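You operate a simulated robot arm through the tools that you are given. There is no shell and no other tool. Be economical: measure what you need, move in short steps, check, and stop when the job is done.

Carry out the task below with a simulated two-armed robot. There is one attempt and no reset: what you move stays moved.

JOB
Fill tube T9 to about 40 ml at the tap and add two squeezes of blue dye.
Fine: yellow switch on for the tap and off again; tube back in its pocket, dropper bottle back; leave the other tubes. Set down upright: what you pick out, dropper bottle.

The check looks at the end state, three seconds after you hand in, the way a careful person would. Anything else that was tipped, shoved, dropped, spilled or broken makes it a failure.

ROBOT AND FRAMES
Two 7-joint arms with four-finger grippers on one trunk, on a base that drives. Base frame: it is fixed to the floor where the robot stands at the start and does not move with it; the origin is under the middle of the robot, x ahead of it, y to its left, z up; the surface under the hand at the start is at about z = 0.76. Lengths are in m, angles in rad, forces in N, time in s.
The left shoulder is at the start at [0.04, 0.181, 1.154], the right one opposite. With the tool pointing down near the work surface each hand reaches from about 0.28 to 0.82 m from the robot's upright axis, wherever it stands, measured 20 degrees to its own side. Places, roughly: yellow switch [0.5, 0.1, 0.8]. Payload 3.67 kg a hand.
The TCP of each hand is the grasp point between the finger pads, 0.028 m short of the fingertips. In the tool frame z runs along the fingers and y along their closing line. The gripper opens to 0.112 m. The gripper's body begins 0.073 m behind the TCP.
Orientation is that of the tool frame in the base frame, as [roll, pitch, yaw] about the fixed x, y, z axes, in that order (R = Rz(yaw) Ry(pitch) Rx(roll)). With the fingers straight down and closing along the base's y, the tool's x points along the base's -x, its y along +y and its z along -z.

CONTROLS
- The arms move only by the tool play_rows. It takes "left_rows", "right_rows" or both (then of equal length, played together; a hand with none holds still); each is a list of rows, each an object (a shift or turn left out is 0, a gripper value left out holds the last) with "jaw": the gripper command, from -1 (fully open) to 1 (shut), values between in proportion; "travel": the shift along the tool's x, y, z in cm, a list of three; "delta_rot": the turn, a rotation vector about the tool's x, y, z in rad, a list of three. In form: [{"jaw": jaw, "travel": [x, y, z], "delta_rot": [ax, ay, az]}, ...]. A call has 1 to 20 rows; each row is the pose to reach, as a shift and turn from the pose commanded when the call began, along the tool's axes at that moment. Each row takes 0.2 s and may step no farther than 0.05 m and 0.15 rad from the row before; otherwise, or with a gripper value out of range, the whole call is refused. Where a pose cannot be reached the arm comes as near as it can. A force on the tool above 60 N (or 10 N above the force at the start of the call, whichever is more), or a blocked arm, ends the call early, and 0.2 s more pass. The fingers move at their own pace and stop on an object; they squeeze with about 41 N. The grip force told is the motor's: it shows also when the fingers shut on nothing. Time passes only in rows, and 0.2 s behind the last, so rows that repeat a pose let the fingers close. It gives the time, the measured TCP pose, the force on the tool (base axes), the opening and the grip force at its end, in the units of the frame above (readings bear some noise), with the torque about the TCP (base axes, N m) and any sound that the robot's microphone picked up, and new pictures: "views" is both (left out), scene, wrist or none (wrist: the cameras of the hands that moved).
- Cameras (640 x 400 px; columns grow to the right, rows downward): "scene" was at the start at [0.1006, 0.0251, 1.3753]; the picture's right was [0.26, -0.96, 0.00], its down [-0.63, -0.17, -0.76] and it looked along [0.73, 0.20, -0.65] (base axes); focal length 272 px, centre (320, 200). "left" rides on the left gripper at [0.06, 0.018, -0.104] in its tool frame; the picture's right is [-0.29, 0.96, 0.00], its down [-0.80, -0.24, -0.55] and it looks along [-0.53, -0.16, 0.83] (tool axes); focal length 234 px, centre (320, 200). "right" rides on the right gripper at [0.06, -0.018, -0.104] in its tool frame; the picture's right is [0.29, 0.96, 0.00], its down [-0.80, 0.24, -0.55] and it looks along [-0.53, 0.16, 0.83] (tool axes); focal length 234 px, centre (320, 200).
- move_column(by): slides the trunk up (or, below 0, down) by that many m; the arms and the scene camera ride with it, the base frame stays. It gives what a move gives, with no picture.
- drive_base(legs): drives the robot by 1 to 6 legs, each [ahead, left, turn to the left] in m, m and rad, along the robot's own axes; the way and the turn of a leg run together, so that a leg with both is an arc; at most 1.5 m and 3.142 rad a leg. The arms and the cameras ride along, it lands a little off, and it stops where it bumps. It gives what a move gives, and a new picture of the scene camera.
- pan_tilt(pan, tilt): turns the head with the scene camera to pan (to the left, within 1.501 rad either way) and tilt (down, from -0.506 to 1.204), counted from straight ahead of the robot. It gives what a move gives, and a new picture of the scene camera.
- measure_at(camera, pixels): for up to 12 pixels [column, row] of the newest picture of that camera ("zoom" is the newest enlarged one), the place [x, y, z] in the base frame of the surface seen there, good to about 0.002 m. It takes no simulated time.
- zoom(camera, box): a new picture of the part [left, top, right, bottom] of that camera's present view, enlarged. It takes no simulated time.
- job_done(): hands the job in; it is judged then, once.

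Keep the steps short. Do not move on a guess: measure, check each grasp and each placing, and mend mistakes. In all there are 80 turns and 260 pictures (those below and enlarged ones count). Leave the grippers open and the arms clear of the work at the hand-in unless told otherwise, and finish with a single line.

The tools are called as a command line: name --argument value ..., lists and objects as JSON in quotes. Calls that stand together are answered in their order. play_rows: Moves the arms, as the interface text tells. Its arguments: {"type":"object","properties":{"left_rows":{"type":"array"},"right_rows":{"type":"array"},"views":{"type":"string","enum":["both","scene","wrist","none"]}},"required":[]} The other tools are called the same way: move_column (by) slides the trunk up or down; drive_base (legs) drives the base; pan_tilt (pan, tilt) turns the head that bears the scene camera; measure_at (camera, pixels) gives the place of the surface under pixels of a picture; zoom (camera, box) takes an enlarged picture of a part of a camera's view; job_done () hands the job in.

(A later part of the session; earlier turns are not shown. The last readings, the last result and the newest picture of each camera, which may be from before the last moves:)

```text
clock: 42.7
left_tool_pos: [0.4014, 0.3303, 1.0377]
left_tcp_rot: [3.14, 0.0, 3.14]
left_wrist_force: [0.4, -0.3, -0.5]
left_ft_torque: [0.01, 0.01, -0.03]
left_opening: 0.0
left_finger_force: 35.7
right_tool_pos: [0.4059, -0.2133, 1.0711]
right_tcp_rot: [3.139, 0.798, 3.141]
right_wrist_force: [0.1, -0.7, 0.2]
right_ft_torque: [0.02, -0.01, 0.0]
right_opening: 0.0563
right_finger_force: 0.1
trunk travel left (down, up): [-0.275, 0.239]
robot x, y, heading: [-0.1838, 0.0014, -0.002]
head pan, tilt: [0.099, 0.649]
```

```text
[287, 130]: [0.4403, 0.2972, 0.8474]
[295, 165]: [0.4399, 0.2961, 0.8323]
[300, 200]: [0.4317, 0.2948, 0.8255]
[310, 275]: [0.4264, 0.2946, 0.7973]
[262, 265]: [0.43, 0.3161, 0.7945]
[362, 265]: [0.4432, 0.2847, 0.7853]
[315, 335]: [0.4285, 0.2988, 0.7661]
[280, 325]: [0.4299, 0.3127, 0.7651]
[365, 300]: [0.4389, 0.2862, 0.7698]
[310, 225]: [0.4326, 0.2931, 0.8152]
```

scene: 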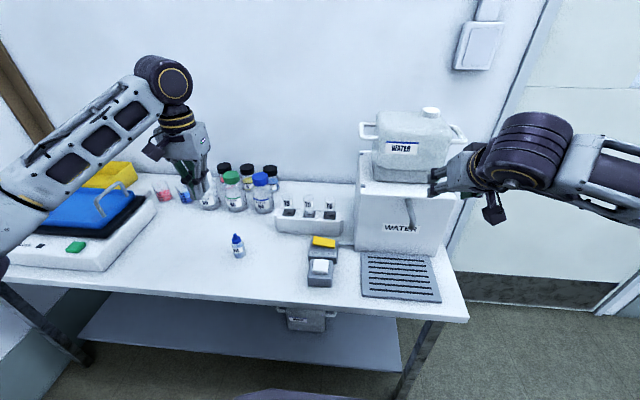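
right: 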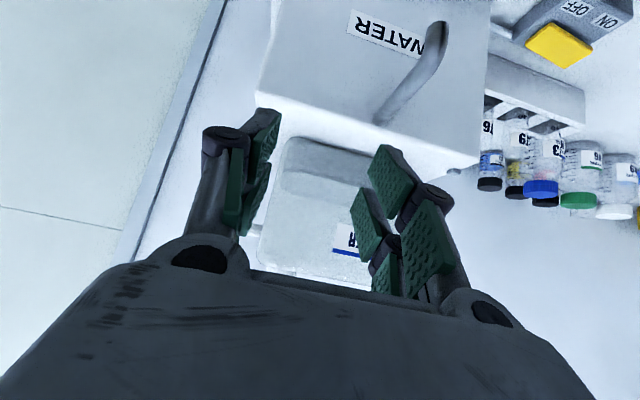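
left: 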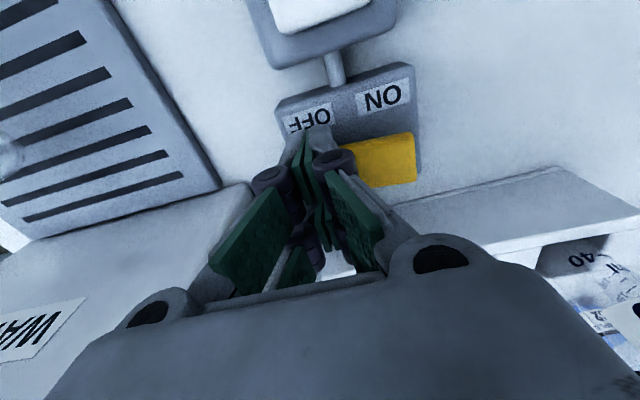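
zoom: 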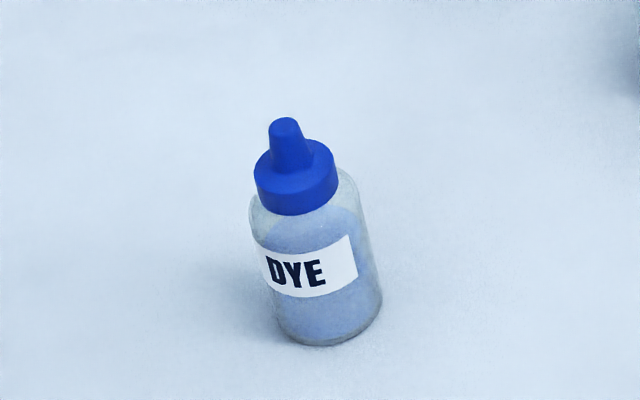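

Plan: grasp the dropper with the left hand nearly horizontal (camera on top) so that it can be inverted later by rolling about the tool axis. I'll turn the hand in free space, first half.

play_rows --left_rows '[{"jaw": -0.4, "delta_rot": [0.0904, 0, -0.1105]}, {"delta_rot": [0.1808, 0, -0.221]}, {"delta_rot": [0.2712, 0, -0.3315]}, {"delta_rot": [0.3616, 0, -0.442]}, {"delta_rot": [0.452, 0, -0.5525]}, {"delta_rot": [0.5424, 0, -0.663]}, {"delta_rot": [0.6328, 0, -0.7735]}, {"delta_rot": [0.7232, 0, -0.884]}, {"delta_rot": [0.8136, 0, -0.9945]}, {"delta_rot": [0.904, 0, -1.105]}, {"delta_rot": [0.994, 0, -1.216]}, {"delta_rot": [0.994, 0, -1.216]}]' --views "scene"

```text
clock: 45.3
left_tool_pos: [0.4029, 0.3304, 1.0379]
left_tcp_rot: [-2.332, -0.515, -2.05]
left_wrist_force: [-0.3, -0.3, 0.2]
left_ft_torque: [-0.03, 0.01, 0.02]
left_opening: 0.0783
left_finger_force: 0.1
right_tool_pos: [0.4066, -0.2125, 1.071]
right_tcp_rot: [-3.141, 0.8, 3.14]
right_wrist_force: [0.3, 0.8, -0.7]
right_ft_torque: [-0.03, 0.0, -0.03]
right_opening: 0.0558
right_finger_force: 0.0
trunk travel left (down, up): [-0.275, 0.239]
robot x, y, heading: [-0.1865, 0.0005, -0.005]
head pan, tilt: [0.099, 0.649]
```

scene: 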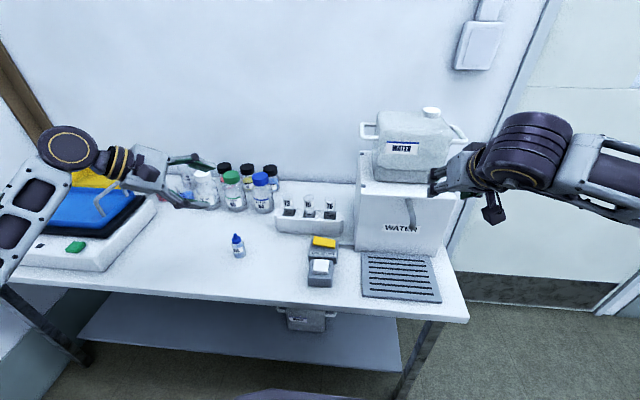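

It reaches well. Second half of the turn.

play_rows --left_rows '[{"delta_rot": [0.0904, 0, -0.1105]}, {"delta_rot": [0.1808, 0, -0.221]}, {"delta_rot": [0.2712, 0, -0.3315]}, {"delta_rot": [0.3616, 0, -0.442]}, {"delta_rot": [0.452, 0, -0.5525]}, {"delta_rot": [0.5424, 0, -0.663]}, {"delta_rot": [0.6328, 0, -0.7735]}, {"delta_rot": [0.7232, 0, -0.884]}, {"delta_rot": [0.8136, 0, -0.9945]}, {"delta_rot": [0.904, 0, -1.105]}, {"delta_rot": [0.994, 0, -1.216]}, {"delta_rot": [0.994, 0, -1.216]}]' --views "both"

```text
clock: 47.9
left_tool_pos: [0.3996, 0.3485, 1.0375]
left_tcp_rot: [-2.671, -1.326, -0.454]
left_wrist_force: [-0.3, -0.3, 0.0]
left_ft_torque: [0.0, 0.02, -0.01]
left_opening: 0.0784
left_finger_force: 0.0
right_tool_pos: [0.4058, -0.2115, 1.0712]
right_tcp_rot: [-3.141, 0.8, 3.141]
right_wrist_force: [0.3, 0.3, -0.4]
right_ft_torque: [0.02, 0.0, 0.02]
right_opening: 0.0559
right_finger_force: 0.1
trunk travel left (down, up): [-0.275, 0.239]
robot x, y, heading: [-0.1827, -0.0005, 0.004]
head pan, tilt: [0.099, 0.649]
```

scene: 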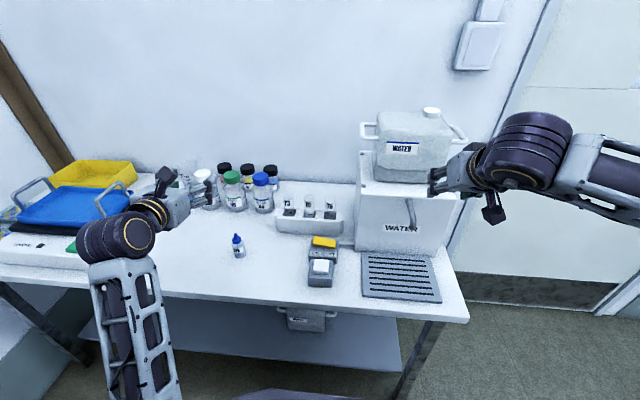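
left: 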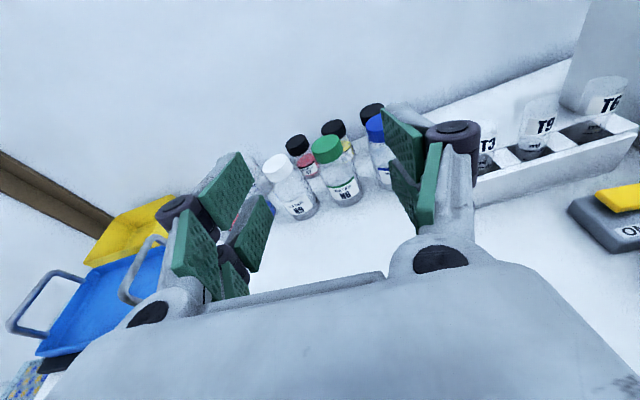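

The turn nearly completed: 0.12 rad of roll short, near a joint limit. Heading the hand inward (−0.5 rad yaw) should ease it; I'll do that while lowering to a high pre-grasp.

play_rows --left_rows '[{"travel": [-2.4, -0.34, -0.65], "delta_rot": [-0.123, 0, 0.025]}, {"travel": [-4.8, -0.68, -1.3], "delta_rot": [-0.245, 0, 0.05]}, {"travel": [-7.1, -1.0, -1.95], "delta_rot": [-0.368, 0, 0.075]}, {"travel": [-9.5, -1.35, -2.6], "delta_rot": [-0.49, 0, 0.0995]}, {"travel": [-9.5, -1.35, -2.6], "delta_rot": [-0.49, 0, 0.0995]}]' --views "both"

```text
clock: 49.1
left_tool_pos: [0.3573, 0.3385, 0.951]
left_tcp_rot: [3.13, -1.37, -0.494]
left_wrist_force: [0.2, -0.2, 0.8]
left_ft_torque: [0.03, 0.0, 0.01]
left_opening: 0.0784
left_finger_force: 0.0
right_tool_pos: [0.4055, -0.2123, 1.0721]
right_tcp_rot: [3.141, 0.799, 3.141]
right_wrist_force: [0.1, -0.4, -0.5]
right_ft_torque: [-0.04, 0.01, 0.01]
right_opening: 0.0558
right_finger_force: 0.0
trunk travel left (down, up): [-0.275, 0.239]
robot x, y, heading: [-0.1805, -0.0034, -0.005]
head pan, tilt: [0.099, 0.649]
```

scene: 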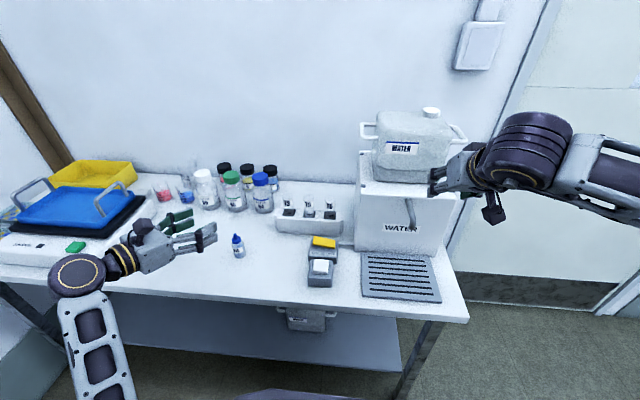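
left: 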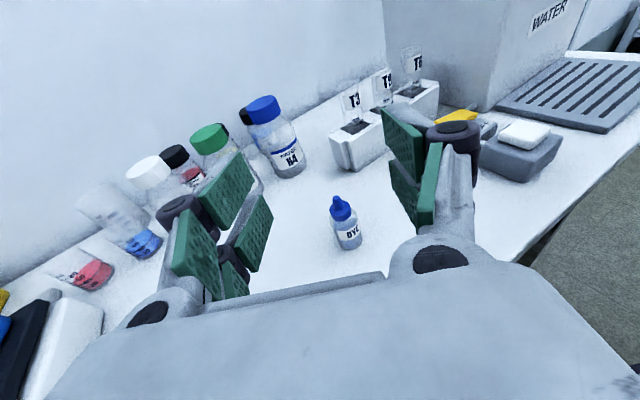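

The orientation is now exact. I'll measure the dropper from this camera.

measure_at --camera "left" --pixels '[[341, 212], [338, 201], [350, 232], [347, 222], [351, 245], [334, 230], [360, 228]]'

zoom --camera "left" --box '[300, 180, 396, 255]'

```text
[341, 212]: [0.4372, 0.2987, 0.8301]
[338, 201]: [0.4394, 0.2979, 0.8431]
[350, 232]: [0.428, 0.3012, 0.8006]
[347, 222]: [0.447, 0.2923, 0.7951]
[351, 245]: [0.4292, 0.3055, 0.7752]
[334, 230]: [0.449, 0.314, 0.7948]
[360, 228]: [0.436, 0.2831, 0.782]
```

```text
5.33 times, centred on (348, 218) of left
```

zoom: 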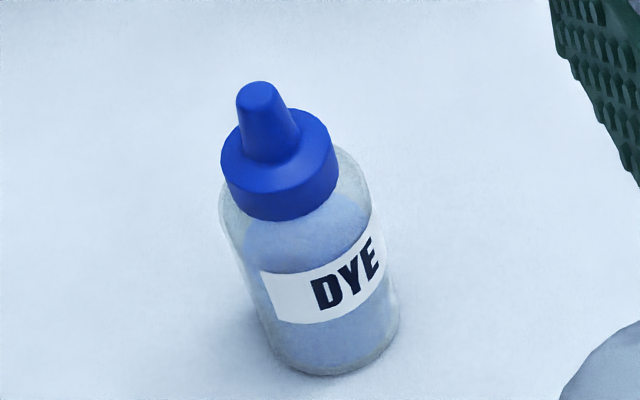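

Descend to z ≈ 0.81, 10 cm behind the bottle.

play_rows --left_rows '[{"travel": [-3.9, 0, 0.8]}, {"travel": [-7.8, 0, 1.6]}, {"travel": [-11.7, 0, 2.4]}, {"travel": [-13.8, 0, 2.81]}, {"travel": [-13.8, 0, 2.81]}]' --views "both"

```text
clock: 50.5
left_tool_pos: [0.3819, 0.3372, 0.8342]
left_tcp_rot: [-3.133, -1.435, -0.506]
left_wrist_force: [0.6, -0.7, 0.2]
left_ft_torque: [0.0, 0.02, 0.01]
left_opening: 0.0785
left_finger_force: 0.0
right_tool_pos: [0.4056, -0.2122, 1.0711]
right_tcp_rot: [-3.142, 0.8, 3.14]
right_wrist_force: [0.5, -0.1, -0.4]
right_ft_torque: [0.0, 0.01, 0.0]
right_opening: 0.0561
right_finger_force: 0.0
trunk travel left (down, up): [-0.275, 0.239]
robot x, y, heading: [-0.1853, -0.0039, -0.001]
head pan, tilt: [0.099, 0.649]
stopped in row 5 (left hand): the arm was blocked; the commanded pose is now the measured one
```

scene: 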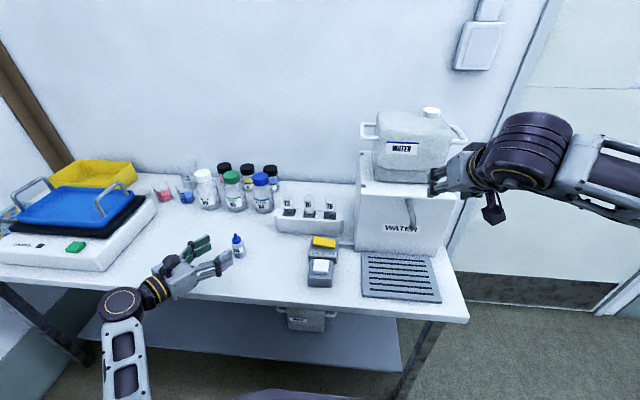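
left: 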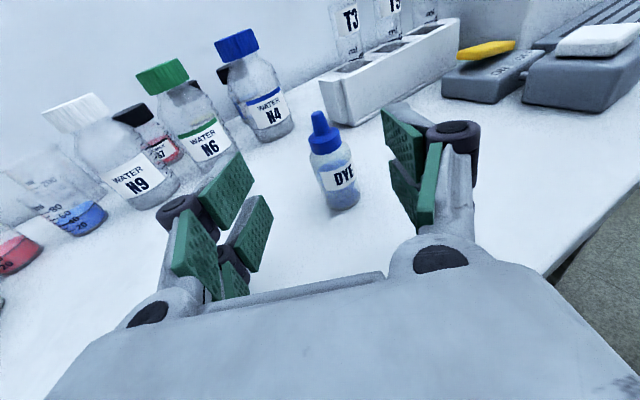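

The arm was blocked by folding too close to the body (no contact force). I'll raise it, restore the tilt, and drive back 10 cm more.

play_rows --left_rows '[{"travel": [3, 0, -1]}, {"travel": [6, 0, -1.5], "delta_rot": [0, -0.065, 0]}, {"travel": [9, 0, -2], "delta_rot": [0, -0.065, 0]}]' --views "none"

drive_base --legs '[[-0.1, 0, 0]]'

```text
clock: 51.5
left_tool_pos: [0.3677, 0.3138, 0.8959]
left_tcp_rot: [2.541, -1.353, 0.093]
left_wrist_force: [-0.3, 0.0, 1.3]
left_ft_torque: [0.04, 0.01, 0.02]
left_opening: 0.0784
left_finger_force: 0.1
right_tool_pos: [0.4054, -0.2111, 1.0702]
right_tcp_rot: [3.141, 0.8, 3.139]
right_wrist_force: [1.3, -0.8, 0.3]
right_ft_torque: [-0.04, -0.02, 0.02]
right_opening: 0.0558
right_finger_force: 0.1
trunk travel left (down, up): [-0.275, 0.239]
robot x, y, heading: [-0.1818, 0.0039, -0.002]
head pan, tilt: [0.099, 0.649]
stopped in row 3 (left hand): the arm was blocked; the commanded pose is now the measured one
```

```text
clock: 52.6
left_tool_pos: [0.2674, 0.3134, 0.8979]
left_tcp_rot: [2.53, -1.351, 0.104]
left_wrist_force: [0.7, 0.4, 0.7]
left_ft_torque: [0.05, 0.02, 0.04]
left_opening: 0.078
left_finger_force: 0.2
right_tool_pos: [0.3026, -0.2105, 1.0719]
right_tcp_rot: [-3.141, 0.802, 3.14]
right_wrist_force: [-0.9, -0.2, 0.3]
right_ft_torque: [0.01, 0.0, 0.01]
right_opening: 0.056
right_finger_force: 0.2
trunk travel left (down, up): [-0.275, 0.239]
robot x, y, heading: [-0.2846, 0.0015, 0.004]
head pan, tilt: [0.099, 0.649]
```

scene: 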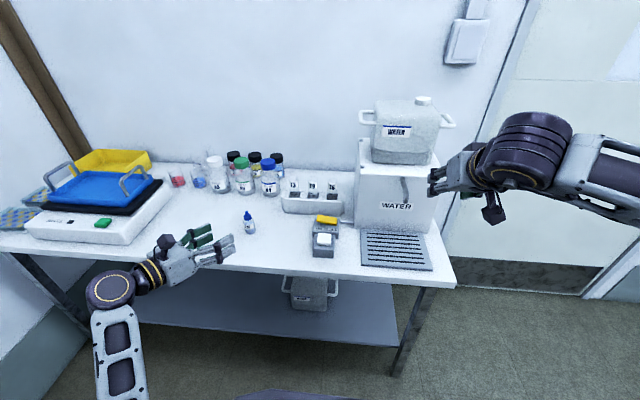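

Restore the orientation and move forward to the pre-grasp column at (0.357, 0.344, 0.90).

play_rows --left_rows '[{"travel": [0.7, -2.3, 2.1], "delta_rot": [0.006, -0.006, 0.041]}, {"travel": [1.5, -4.6, 4.2], "delta_rot": [0.012, -0.012, 0.082]}, {"travel": [2.2, -6.8, 6.2], "delta_rot": [0.019, -0.018, 0.123]}, {"travel": [2.2, -6.8, 6.2], "delta_rot": [0.019, -0.018, 0.123]}]' --views "wrist"

```text
clock: 53.6
left_tool_pos: [0.3584, 0.3438, 0.8997]
left_tcp_rot: [-3.135, -1.374, -0.506]
left_wrist_force: [0.4, 0.6, -0.7]
left_ft_torque: [0.01, 0.02, -0.03]
left_opening: 0.0784
left_finger_force: 0.1
right_tool_pos: [0.3051, -0.212, 1.0708]
right_tcp_rot: [3.141, 0.798, 3.14]
right_wrist_force: [0.5, 0.8, 0.6]
right_ft_torque: [-0.02, -0.01, -0.02]
right_opening: 0.0561
right_finger_force: 0.2
trunk travel left (down, up): [-0.275, 0.239]
robot x, y, heading: [-0.2807, -0.0006, -0.003]
head pan, tilt: [0.099, 0.649]
```

left: 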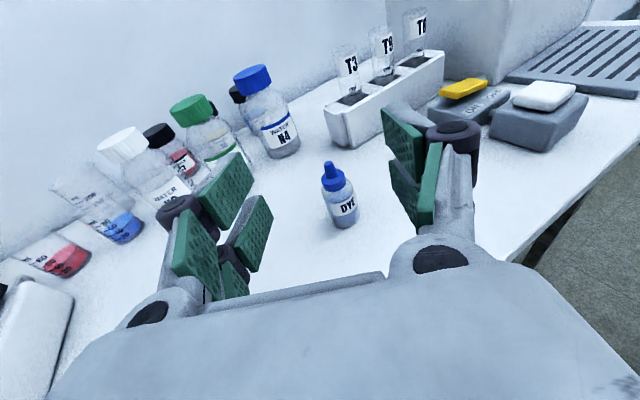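

Exact now. Descend 9 cm and re-check.

play_rows --left_rows '[{"travel": [-3, 0, 0.6]}, {"travel": [-6, 0, 1.2]}, {"travel": [-8.8, 0, 1.8]}, {"travel": [-8.8, 0, 1.8]}]' --views "wrist"

```text
clock: 54.6
left_tool_pos: [0.3566, 0.3402, 0.8095]
left_tcp_rot: [3.135, -1.373, -0.496]
left_wrist_force: [0.1, 0.2, -0.3]
left_ft_torque: [-0.02, -0.02, 0.02]
left_opening: 0.0782
left_finger_force: 0.1
right_tool_pos: [0.304, -0.2114, 1.0703]
right_tcp_rot: [3.142, 0.8, 3.138]
right_wrist_force: [0.6, -0.3, -0.2]
right_ft_torque: [-0.02, -0.01, 0.01]
right_opening: 0.0559
right_finger_force: 0.1
trunk travel left (down, up): [-0.275, 0.239]
robot x, y, heading: [-0.2855, -0.0017, 0.002]
head pan, tilt: [0.099, 0.649]
```

left: 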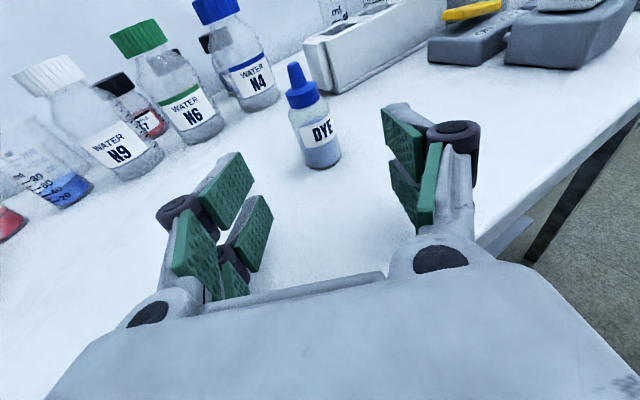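

Aligned. Move forward 9.9 cm along the tool axis onto the bottle.

play_rows --left_rows '[{"travel": [0, 0, 3]}, {"travel": [0, 0, 6]}, {"travel": [0, -0.1, 8.5]}, {"travel": [0, -0.1, 9.9]}, {"travel": [0, -0.1, 9.9]}]' --views "both"

zoom --camera "scene" --box '[190, 190, 290, 270]'

```text
clock: 55.8
left_tool_pos: [0.4431, 0.2959, 0.7931]
left_tcp_rot: [-3.136, -1.375, -0.505]
left_wrist_force: [-3.2, 4.8, 11.6]
left_ft_torque: [0.46, 1.1, -0.19]
left_opening: 0.0784
left_finger_force: 0.0
right_tool_pos: [0.3032, -0.2118, 1.072]
right_tcp_rot: [3.141, 0.801, 3.139]
right_wrist_force: [-0.7, 0.1, -0.1]
right_ft_torque: [-0.04, -0.02, 0.01]
right_opening: 0.056
right_finger_force: 0.0
trunk travel left (down, up): [-0.275, 0.239]
robot x, y, heading: [-0.281, 0.0009, -0.002]
head pan, tilt: [0.099, 0.649]
```

scene: 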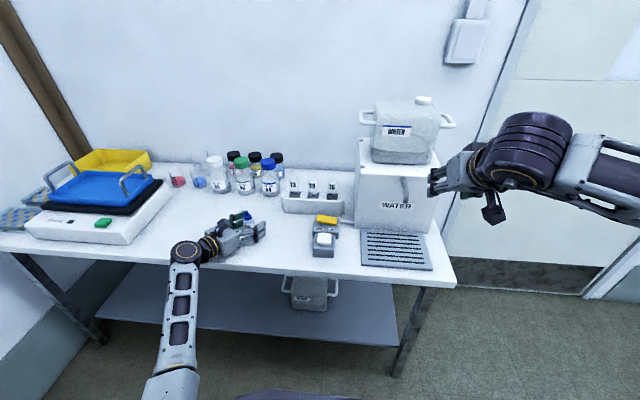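
left: 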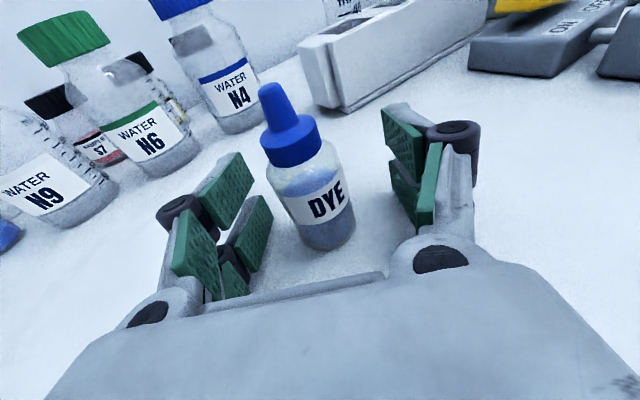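

```text
5.00 times, centred on (240, 230) of scene
```

zoom: 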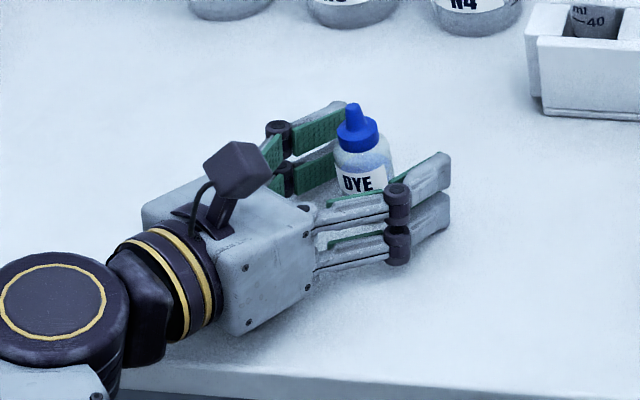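

Something lightly touches the table (12 N up). Raise 8 mm, then close gently.

play_rows --left_rows '[{"travel": [0.8, 0, 0]}, {"travel": [0.8, 0, 0]}]' --views "none"

play_rows --left_rows '[{"jaw": 0.2}, {"jaw": 0.38}, {"jaw": 0.42}, {"jaw": 0.42}]' --views "wrist"

```text
clock: 56.4
left_tool_pos: [0.4455, 0.2939, 0.7966]
left_tcp_rot: [3.135, -1.373, -0.494]
left_wrist_force: [1.0, 0.3, 0.0]
left_ft_torque: [0.0, 0.01, 0.02]
left_opening: 0.0783
left_finger_force: 0.0
right_tool_pos: [0.3047, -0.2118, 1.0709]
right_tcp_rot: [-3.141, 0.799, 3.14]
right_wrist_force: [-1.3, 0.1, 0.5]
right_ft_torque: [0.02, -0.02, -0.01]
right_opening: 0.0557
right_finger_force: 0.1
trunk travel left (down, up): [-0.275, 0.239]
robot x, y, heading: [-0.2818, -0.0007, -0.002]
head pan, tilt: [0.099, 0.649]
```

```text
clock: 57.4
left_tool_pos: [0.4464, 0.2951, 0.7974]
left_tcp_rot: [3.135, -1.373, -0.497]
left_wrist_force: [1.1, -0.9, 0.1]
left_ft_torque: [0.03, -0.01, -0.02]
left_opening: 0.0334
left_finger_force: 0.7
right_tool_pos: [0.3043, -0.2117, 1.0711]
right_tcp_rot: [3.142, 0.8, 3.139]
right_wrist_force: [-0.6, -0.5, -0.2]
right_ft_torque: [0.02, 0.03, -0.02]
right_opening: 0.0558
right_finger_force: 0.0
trunk travel left (down, up): [-0.275, 0.239]
robot x, y, heading: [-0.2858, 0.0004, -0.001]
head pan, tilt: [0.099, 0.649]
```

left: 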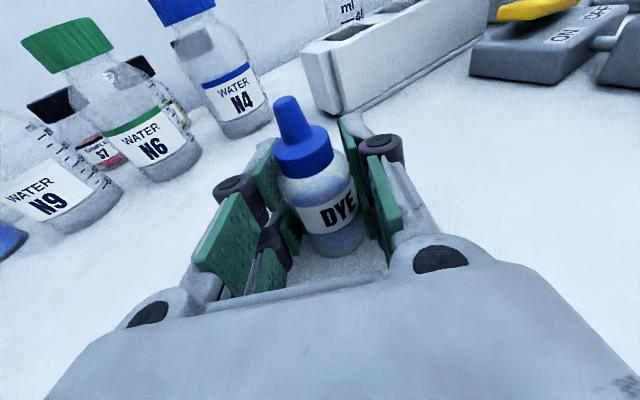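

Contact is just beginning (opening 0.0334, 0.7 N). I'll tighten a little to learn how force follows the command.

play_rows --left_rows '[{"jaw": 0.45}, {"jaw": 0.45}]' --views "none"

play_rows --left_rows '[{"jaw": 0.48}, {"jaw": 0.48}]' --views "none"

```text
clock: 58.0
left_tool_pos: [0.4457, 0.2946, 0.7963]
left_tcp_rot: [3.136, -1.373, -0.498]
left_wrist_force: [0.0, 0.4, 0.5]
left_ft_torque: [-0.04, 0.0, 0.0]
left_opening: 0.0322
left_finger_force: 41.4
right_tool_pos: [0.3049, -0.2123, 1.0695]
right_tcp_rot: [3.141, 0.8, 3.14]
right_wrist_force: [0.2, 0.3, -0.8]
right_ft_torque: [0.01, -0.01, 0.0]
right_opening: 0.056
right_finger_force: 0.1
trunk travel left (down, up): [-0.275, 0.239]
robot x, y, heading: [-0.2837, -0.0001, -0.005]
head pan, tilt: [0.099, 0.649]
```

```text
clock: 58.6
left_tool_pos: [0.4467, 0.2957, 0.7954]
left_tcp_rot: [3.138, -1.373, -0.499]
left_wrist_force: [0.4, -0.2, -0.3]
left_ft_torque: [0.03, 0.03, -0.04]
left_opening: 0.0319
left_finger_force: 40.8
right_tool_pos: [0.3048, -0.2113, 1.0711]
right_tcp_rot: [3.14, 0.799, 3.14]
right_wrist_force: [-0.2, 0.6, 0.1]
right_ft_torque: [0.03, -0.02, 0.02]
right_opening: 0.0562
right_finger_force: 0.0
trunk travel left (down, up): [-0.275, 0.239]
robot x, y, heading: [-0.2825, -0.0018, -0.005]
head pan, tilt: [0.099, 0.649]
```

The grip is stiff. I'll look for a lighter holding command between 0.42 and 0.45.

play_rows --left_rows '[{"jaw": 0.435}, {"jaw": 0.435}]' --views "none"

play_rows --left_rows '[{"jaw": 0.43}, {"jaw": 0.43}]' --views "none"

```text
clock: 59.2
left_tool_pos: [0.4456, 0.2951, 0.7972]
left_tcp_rot: [3.137, -1.374, -0.497]
left_wrist_force: [-0.1, 0.5, 0.5]
left_ft_torque: [-0.01, 0.0, -0.01]
left_opening: 0.0325
left_finger_force: 6.6
right_tool_pos: [0.3053, -0.2114, 1.0719]
right_tcp_rot: [3.141, 0.8, 3.14]
right_wrist_force: [0.1, 0.9, -1.2]
right_ft_torque: [0.0, 0.01, -0.02]
right_opening: 0.0562
right_finger_force: 0.0
trunk travel left (down, up): [-0.275, 0.239]
robot x, y, heading: [-0.2839, 0.001, -0.004]
head pan, tilt: [0.099, 0.649]
```

```text
clock: 59.8
left_tool_pos: [0.4462, 0.2949, 0.7969]
left_tcp_rot: [3.135, -1.374, -0.496]
left_wrist_force: [0.4, 0.3, 0.5]
left_ft_torque: [0.0, 0.04, 0.01]
left_opening: 0.0327
left_finger_force: 19.6
right_tool_pos: [0.305, -0.2105, 1.0712]
right_tcp_rot: [3.141, 0.799, 3.138]
right_wrist_force: [0.2, 0.1, 0.9]
right_ft_torque: [-0.03, 0.0, -0.01]
right_opening: 0.0562
right_finger_force: 0.0
trunk travel left (down, up): [-0.275, 0.239]
robot x, y, heading: [-0.2822, 0.0036, -0.003]
head pan, tilt: [0.099, 0.649]
```

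Hold at 0.435 and lift 4 cm first to check the hold.

play_rows --left_rows '[{"jaw": 0.435}, {"jaw": 0.435, "travel": [2, 0, -0.4]}, {"jaw": 0.435, "travel": [4, 0, -0.8]}, {"jaw": 0.435, "travel": [4, 0, -0.8]}]' --views "both"

```text
clock: 60.8
left_tool_pos: [0.4447, 0.2966, 0.8384]
left_tcp_rot: [3.137, -1.371, -0.495]
left_wrist_force: [-0.1, -0.3, -0.3]
left_ft_torque: [-0.01, 0.0, 0.0]
left_opening: 0.0325
left_finger_force: 20.0
right_tool_pos: [0.3061, -0.2119, 1.0716]
right_tcp_rot: [-3.141, 0.8, 3.14]
right_wrist_force: [-0.8, -0.3, 0.4]
right_ft_torque: [0.02, 0.01, -0.03]
right_opening: 0.056
right_finger_force: 0.0
trunk travel left (down, up): [-0.275, 0.239]
robot x, y, heading: [-0.2794, 0.0034, -0.003]
head pan, tilt: [0.099, 0.649]
```

scene: 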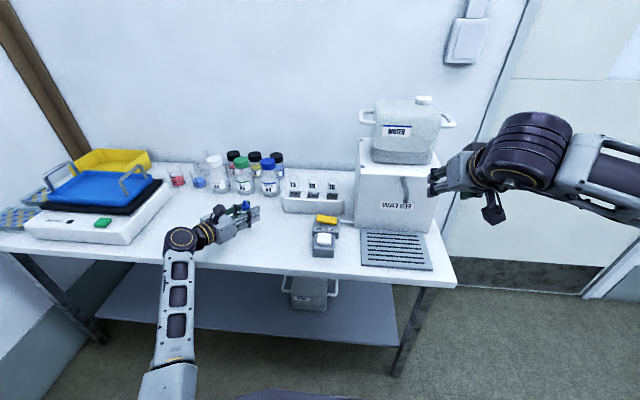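
left: 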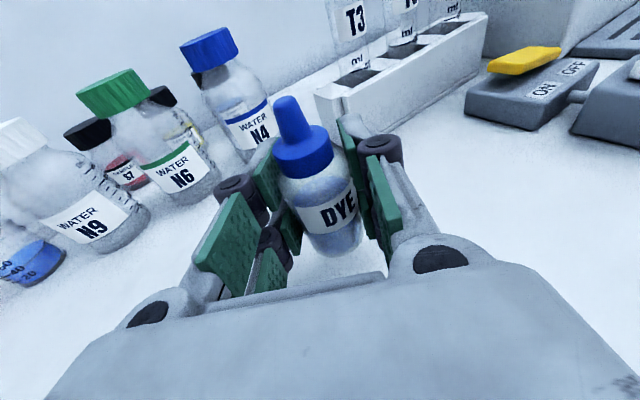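

Held. Lift to z ≈ 1.0 with a slightly looser command and check force and slip.

play_rows --left_rows '[{"jaw": 0.428, "travel": [4, 0, -0.8]}, {"jaw": 0.428, "travel": [8, 0, -1.6]}, {"jaw": 0.428, "travel": [12, 0, -2.4]}, {"jaw": 0.428, "travel": [15.7, 0, -3.2]}, {"jaw": 0.428, "travel": [15.7, 0, -3.2]}]' --views "wrist"

```text
clock: 62.0
left_tool_pos: [0.4473, 0.297, 0.997]
left_tcp_rot: [3.134, -1.373, -0.494]
left_wrist_force: [0.4, -0.1, -0.8]
left_ft_torque: [-0.01, -0.02, -0.02]
left_opening: 0.0328
left_finger_force: 12.7
right_tool_pos: [0.3059, -0.2113, 1.0705]
right_tcp_rot: [3.141, 0.799, 3.141]
right_wrist_force: [-0.1, 0.4, -0.5]
right_ft_torque: [0.02, 0.01, -0.02]
right_opening: 0.0558
right_finger_force: 0.1
trunk travel left (down, up): [-0.275, 0.239]
robot x, y, heading: [-0.2829, -0.001, -0.003]
head pan, tilt: [0.099, 0.649]
```

left: 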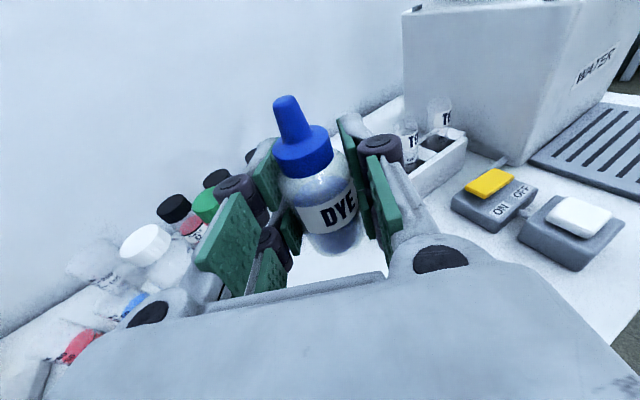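

About 13 N and no slip. Roll +π about the tool axis, first half.

play_rows --left_rows '[{"delta_rot": [0, 0, 0.143]}, {"delta_rot": [0, 0, 0.286]}, {"delta_rot": [0, 0, 0.428]}, {"delta_rot": [0, 0, 0.571]}, {"delta_rot": [0, 0, 0.714]}, {"delta_rot": [0, 0, 0.857]}, {"delta_rot": [0, 0, 1.0]}, {"delta_rot": [0, 0, 1.142]}, {"delta_rot": [0, 0, 1.285]}, {"delta_rot": [0, 0, 1.428]}, {"delta_rot": [0, 0, 1.571]}, {"delta_rot": [0, 0, 1.571]}]' --views "both"

```text
clock: 64.6
left_tool_pos: [0.4446, 0.2963, 0.998]
left_tcp_rot: [-1.77, 0.002, -2.072]
left_wrist_force: [0.2, -0.1, -0.5]
left_ft_torque: [0.01, 0.03, 0.02]
left_opening: 0.0323
left_finger_force: 26.2
right_tool_pos: [0.3046, -0.2113, 1.0711]
right_tcp_rot: [-3.14, 0.8, 3.137]
right_wrist_force: [0.6, -0.5, 0.3]
right_ft_torque: [0.03, 0.0, 0.0]
right_opening: 0.0556
right_finger_force: 0.2
trunk travel left (down, up): [-0.275, 0.239]
robot x, y, heading: [-0.2815, 0.0009, 0.003]
head pan, tilt: [0.099, 0.649]
```

scene: 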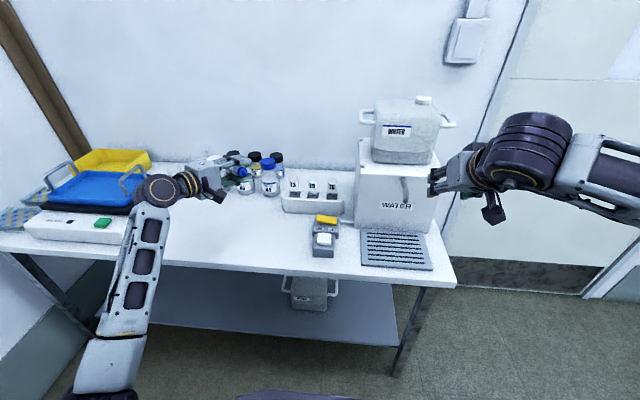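
left: 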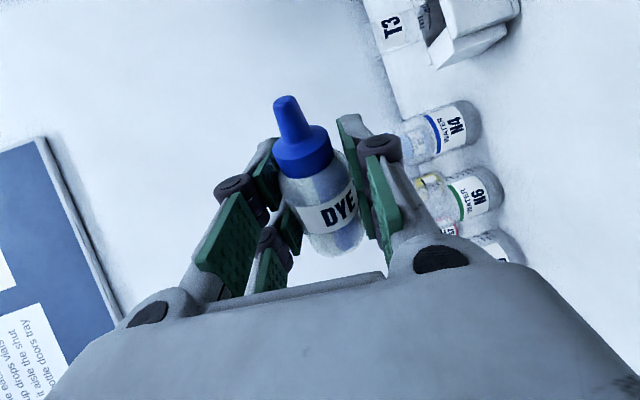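

Force crept to 26 N. I'll loosen slightly and read.

play_rows --left_rows '[{"jaw": 0.42}, {"jaw": 0.42}, {"jaw": 0.42}]' --views "none"

play_rows --left_rows '[{"jaw": 0.42}, {"jaw": 0.42}]' --views "none"

```text
clock: 65.4
left_tool_pos: [0.4453, 0.2966, 0.997]
left_tcp_rot: [-1.769, 0.0, -2.071]
left_wrist_force: [0.1, 0.4, -0.9]
left_ft_torque: [0.0, -0.03, 0.01]
left_opening: 0.0335
left_finger_force: 0.9
right_tool_pos: [0.3046, -0.2101, 1.0701]
right_tcp_rot: [3.141, 0.8, 3.139]
right_wrist_force: [0.1, 0.2, -0.2]
right_ft_torque: [-0.02, 0.04, -0.04]
right_opening: 0.0563
right_finger_force: 0.1
trunk travel left (down, up): [-0.275, 0.239]
robot x, y, heading: [-0.2863, -0.0037, -0.001]
head pan, tilt: [0.099, 0.649]
```

```text
clock: 66.0
left_tool_pos: [0.4453, 0.2946, 0.9968]
left_tcp_rot: [-1.768, 0.002, -2.071]
left_wrist_force: [-0.8, 0.0, -1.1]
left_ft_torque: [-0.02, 0.0, 0.02]
left_opening: 0.0335
left_finger_force: 1.1
right_tool_pos: [0.3055, -0.211, 1.0712]
right_tcp_rot: [3.14, 0.8, 3.139]
right_wrist_force: [-0.2, 0.9, 0.1]
right_ft_torque: [0.01, 0.0, 0.02]
right_opening: 0.0562
right_finger_force: 0.2
trunk travel left (down, up): [-0.275, 0.239]
robot x, y, heading: [-0.2849, -0.0004, -0.0]
head pan, tilt: [0.099, 0.649]
```

0.42 gives only 1 N, so I'll hold at 0.425 and check that the bottle has not slipped.

play_rows --left_rows '[{"jaw": 0.425}, {"jaw": 0.425}, {"jaw": 0.425}]' --views "wrist"

```text
clock: 66.8
left_tool_pos: [0.4445, 0.2958, 0.9985]
left_tcp_rot: [-1.768, 0.0, -2.072]
left_wrist_force: [-0.3, 1.0, -0.6]
left_ft_torque: [-0.03, 0.03, -0.01]
left_opening: 0.0332
left_finger_force: 0.6
right_tool_pos: [0.3051, -0.2106, 1.0705]
right_tcp_rot: [3.141, 0.798, 3.14]
right_wrist_force: [-0.4, -0.8, 0.3]
right_ft_torque: [-0.03, 0.04, 0.0]
right_opening: 0.0559
right_finger_force: 0.1
trunk travel left (down, up): [-0.275, 0.239]
robot x, y, heading: [-0.2876, 0.0032, 0.003]
head pan, tilt: [0.099, 0.649]
```

left: 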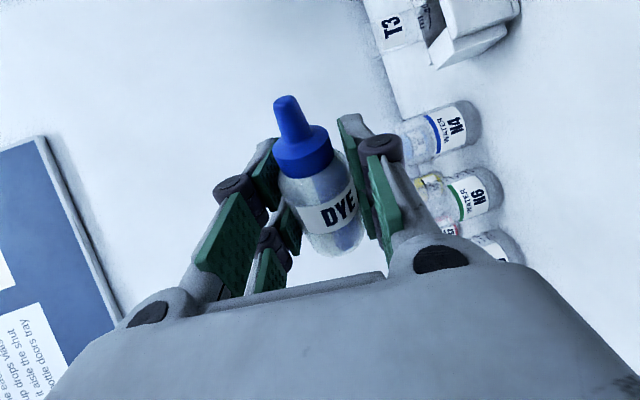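

play_rows --left_rows '[{"jaw": 0.43}, {"jaw": 0.43}]' --views "none"

play_rows --left_rows '[{"jaw": 0.43}, {"jaw": 0.43}, {"jaw": 0.43}]' --views "none"

```text
clock: 67.4
left_tool_pos: [0.4449, 0.296, 0.9972]
left_tcp_rot: [-1.77, 0.001, -2.07]
left_wrist_force: [1.3, -0.3, -0.7]
left_ft_torque: [0.01, -0.02, 0.03]
left_opening: 0.0332
left_finger_force: 6.4
right_tool_pos: [0.305, -0.2115, 1.0704]
right_tcp_rot: [-3.14, 0.798, 3.14]
right_wrist_force: [-0.7, 0.7, 0.6]
right_ft_torque: [0.0, -0.01, -0.04]
right_opening: 0.0559
right_finger_force: 0.0
trunk travel left (down, up): [-0.275, 0.239]
robot x, y, heading: [-0.2875, -0.0018, 0.001]
head pan, tilt: [0.099, 0.649]
```

```text
clock: 68.2
left_tool_pos: [0.4442, 0.297, 0.9988]
left_tcp_rot: [-1.767, 0.0, -2.071]
left_wrist_force: [-0.3, 0.2, -0.6]
left_ft_torque: [0.0, -0.02, -0.02]
left_opening: 0.033
left_finger_force: 13.4
right_tool_pos: [0.305, -0.2119, 1.07]
right_tcp_rot: [-3.141, 0.8, 3.14]
right_wrist_force: [-0.8, 0.3, 0.2]
right_ft_torque: [0.01, 0.0, 0.0]
right_opening: 0.0559
right_finger_force: 0.0
trunk travel left (down, up): [-0.275, 0.239]
robot x, y, heading: [-0.2836, 0.0026, -0.002]
head pan, tilt: [0.099, 0.649]
```

At jaw 0.42 the hold stayed light without slipping, so I'll use that. Now carry the bottle, still sideways, to beside the tube: TCP (0.584, 0.101, 0.998).

play_rows --left_rows '[{"jaw": 0.422, "travel": [1.74, -0.72, 3.53]}, {"jaw": 0.422, "travel": [3.48, -1.43, 7.06]}, {"jaw": 0.422, "travel": [5.2, -2.15, 10.6]}, {"jaw": 0.422, "travel": [6.95, -2.87, 14.1]}, {"jaw": 0.422, "travel": [8.7, -3.58, 17.7]}, {"jaw": 0.422, "travel": [10.43, -4.3, 21.2]}, {"jaw": 0.422, "travel": [10.43, -4.3, 21.2]}]' --views "both"

```text
clock: 69.8
left_tool_pos: [0.5854, 0.1002, 0.9989]
left_tcp_rot: [-1.768, 0.002, -2.07]
left_wrist_force: [0.4, 0.7, 0.2]
left_ft_torque: [-0.01, 0.0, -0.01]
left_opening: 0.0329
left_finger_force: 6.3
right_tool_pos: [0.3054, -0.2103, 1.0715]
right_tcp_rot: [3.141, 0.8, 3.138]
right_wrist_force: [0.0, 0.2, -0.2]
right_ft_torque: [0.01, -0.02, -0.02]
right_opening: 0.0561
right_finger_force: 0.0
trunk travel left (down, up): [-0.275, 0.239]
robot x, y, heading: [-0.2801, -0.0017, 0.001]
head pan, tilt: [0.099, 0.649]
```

scene: 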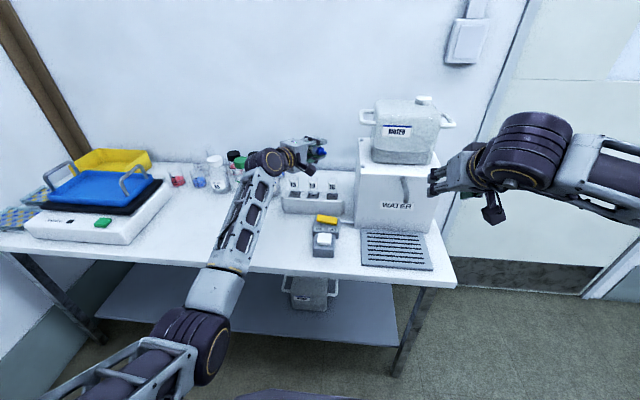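
left: 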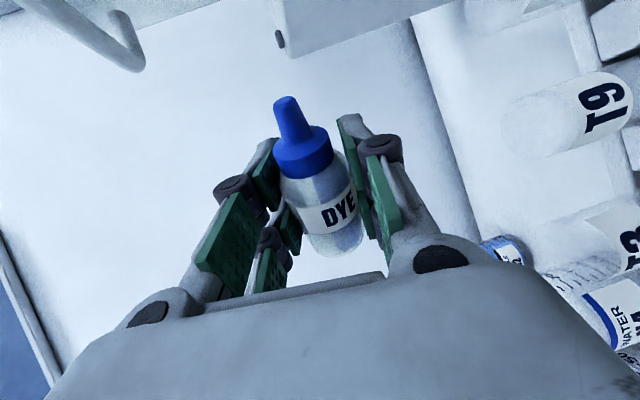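

Now the remaining quarter roll to point the nozzle down.

play_rows --left_rows '[{"delta_rot": [0, 0, 0.143]}, {"delta_rot": [0, 0, 0.286]}, {"delta_rot": [0, 0, 0.428]}, {"delta_rot": [0, 0, 0.571]}, {"delta_rot": [0, 0, 0.714]}, {"delta_rot": [0, 0, 0.857]}, {"delta_rot": [0, 0, 1.0]}, {"delta_rot": [0, 0, 1.142]}, {"delta_rot": [0, 0, 1.285]}, {"delta_rot": [0, 0, 1.428]}, {"delta_rot": [0, 0, 1.571]}, {"delta_rot": [0, 0, 1.571]}]' --views "both"

```text
clock: 72.4
left_tool_pos: [0.5858, 0.1001, 0.9988]
left_tcp_rot: [3.136, 1.372, 2.636]
left_wrist_force: [-0.4, 0.9, -0.2]
left_ft_torque: [0.0, 0.01, -0.03]
left_opening: 0.033
left_finger_force: 12.8
right_tool_pos: [0.3047, -0.2117, 1.0703]
right_tcp_rot: [3.141, 0.799, -3.141]
right_wrist_force: [0.5, -0.4, 0.2]
right_ft_torque: [-0.05, -0.02, 0.02]
right_opening: 0.0557
right_finger_force: 0.1
trunk travel left (down, up): [-0.275, 0.239]
robot x, y, heading: [-0.2817, -0.0018, 0.002]
head pan, tilt: [0.099, 0.649]
```

scene: 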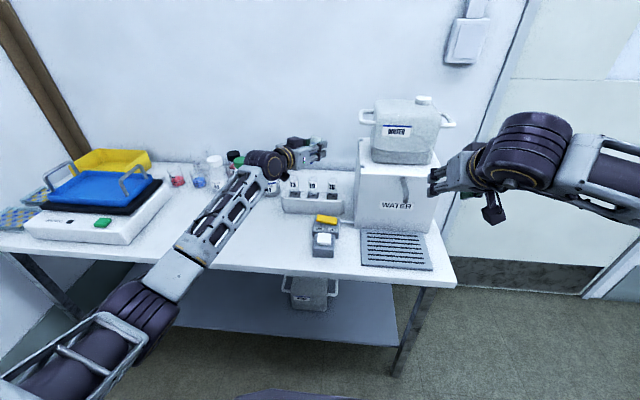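
left: 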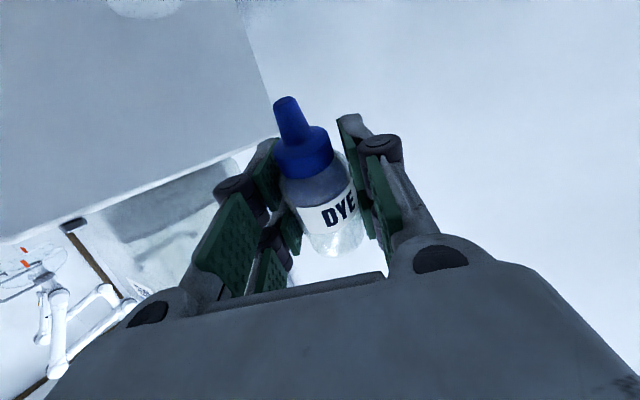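

Inverted; the liquid is at the cap end. Pitch up 0.2 rad to level and look at the nozzle over the tube.

play_rows --left_rows '[{"delta_rot": [0, -0.1, 0]}, {"delta_rot": [0, -0.2, 0]}, {"delta_rot": [0, -0.3, 0]}, {"delta_rot": [0, -0.3, 0]}]' --views "both"

zoom --camera "scene" --box '[260, 125, 360, 225]'

```text
clock: 73.4
left_tool_pos: [0.585, 0.1, 0.9976]
left_tcp_rot: [-0.001, 1.468, -0.501]
left_wrist_force: [-0.3, -1.0, -0.1]
left_ft_torque: [0.02, -0.04, 0.0]
left_opening: 0.033
left_finger_force: 6.4
right_tool_pos: [0.3058, -0.2129, 1.0715]
right_tcp_rot: [-3.142, 0.8, 3.141]
right_wrist_force: [-0.5, -0.1, 0.3]
right_ft_torque: [0.0, -0.01, 0.02]
right_opening: 0.0561
right_finger_force: 0.1
trunk travel left (down, up): [-0.275, 0.239]
robot x, y, heading: [-0.2814, -0.0054, 0.0]
head pan, tilt: [0.099, 0.649]
```

scene: 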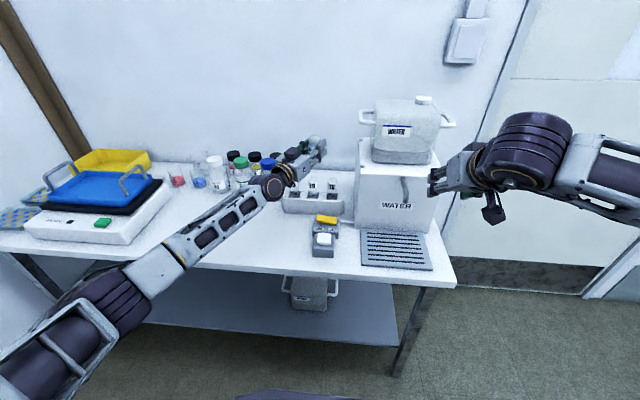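
left: 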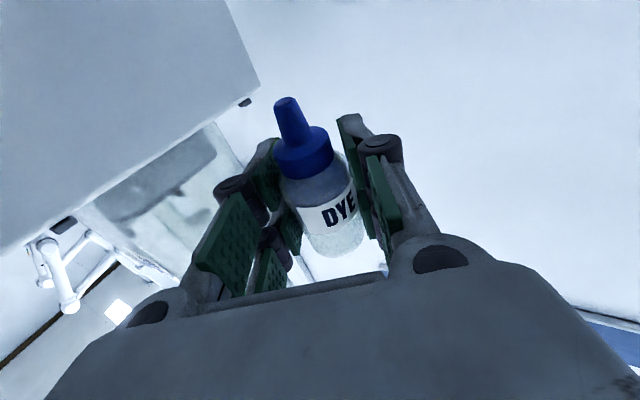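

```text
4.00 times, centred on (310, 175) of scene
```

zoom: 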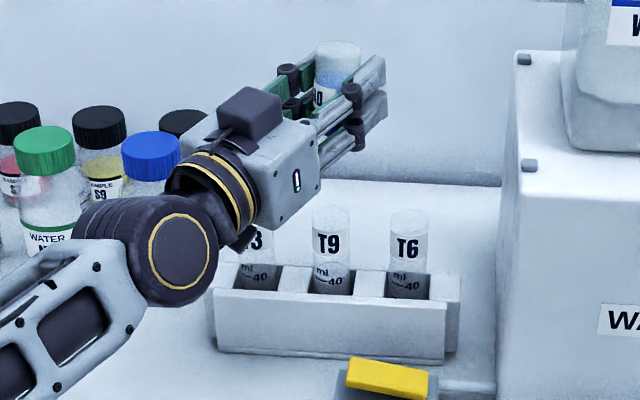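

Now measure the nozzle tip from the wrist camera and the tube rim from the scene view.

measure_at --camera "left" --pixels '[[284, 101], [288, 115], [294, 132], [303, 155], [318, 185]]'

measure_at --camera "zoom" --pixels '[[329, 243], [331, 228], [331, 215], [331, 285], [408, 248], [328, 55]]'

zoom --camera "scene" --box '[300, 165, 330, 205]'

```text
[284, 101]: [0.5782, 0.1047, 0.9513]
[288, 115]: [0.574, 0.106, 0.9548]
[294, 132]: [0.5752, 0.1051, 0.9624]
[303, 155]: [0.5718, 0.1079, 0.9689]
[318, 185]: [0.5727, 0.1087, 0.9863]
```

```text
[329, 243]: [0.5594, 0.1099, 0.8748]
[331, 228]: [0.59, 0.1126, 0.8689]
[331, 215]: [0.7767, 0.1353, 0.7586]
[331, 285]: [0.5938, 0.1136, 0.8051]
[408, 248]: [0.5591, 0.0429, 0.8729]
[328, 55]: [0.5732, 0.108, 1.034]
```

```text
10.00 times, centred on (315, 185) of scene
```

zoom: 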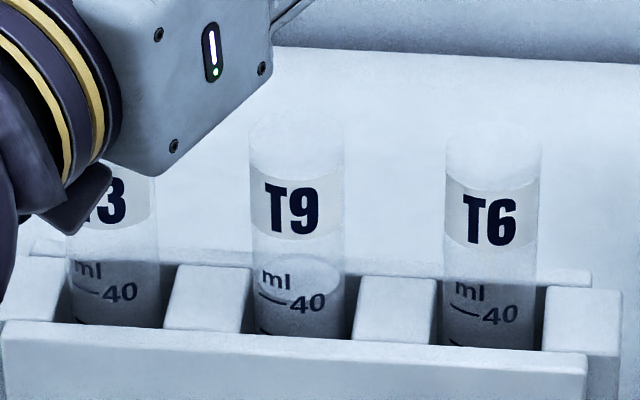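

The tip is at about (0.578, 0.105, 0.948) and the tube axis at about (0.5735, 0.108). I'll shift slightly and lower so the tip is about 2.4 cm over the rim.

play_rows --left_rows '[{"travel": [1.0, 0.1, -0.4]}, {"travel": [2.0, 0.12, -0.8]}, {"travel": [2.73, 0.12, -0.86]}, {"travel": [2.73, 0.12, -0.86]}]' --views "both"

measure_at --camera "left" --pixels '[[284, 101], [288, 115], [294, 132]]'

zoom --camera "scene" --box '[270, 140, 350, 210]'

```text
clock: 74.4
left_tool_pos: [0.5791, 0.1049, 0.9706]
left_tcp_rot: [-0.003, 1.469, -0.503]
left_wrist_force: [-0.5, 0.1, -0.4]
left_ft_torque: [-0.01, 0.01, -0.02]
left_opening: 0.033
left_finger_force: 1.0
right_tool_pos: [0.3062, -0.2115, 1.071]
right_tcp_rot: [3.139, 0.8, 3.139]
right_wrist_force: [-0.5, -0.2, -0.6]
right_ft_torque: [0.0, 0.0, -0.01]
right_opening: 0.056
right_finger_force: 0.0
trunk travel left (down, up): [-0.275, 0.239]
robot x, y, heading: [-0.286, 0.0016, -0.003]
head pan, tilt: [0.099, 0.649]
```

scene: 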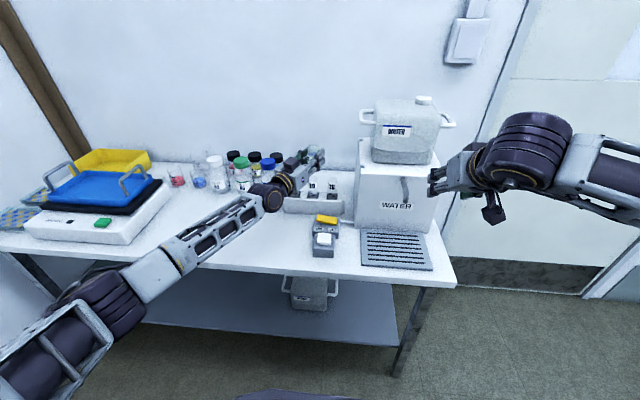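
left: 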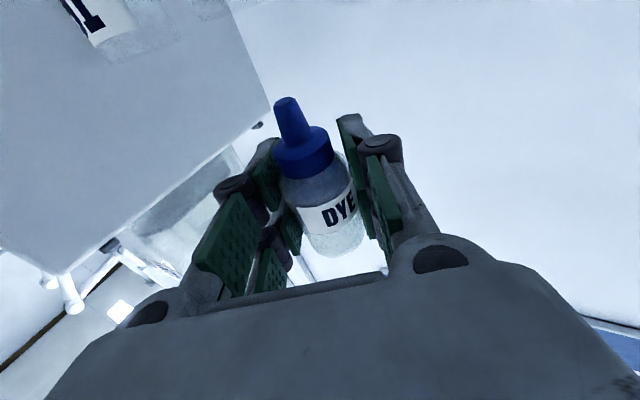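

```text
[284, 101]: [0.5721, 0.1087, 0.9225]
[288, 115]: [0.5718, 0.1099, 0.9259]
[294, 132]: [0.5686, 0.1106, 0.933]
```

```text
5.71 times, centred on (310, 175) of scene
```

zoom: 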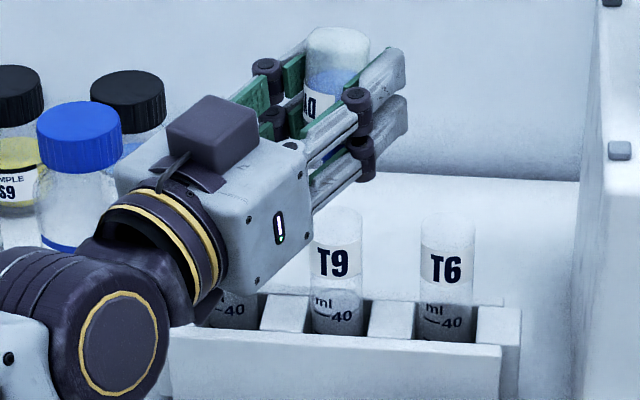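

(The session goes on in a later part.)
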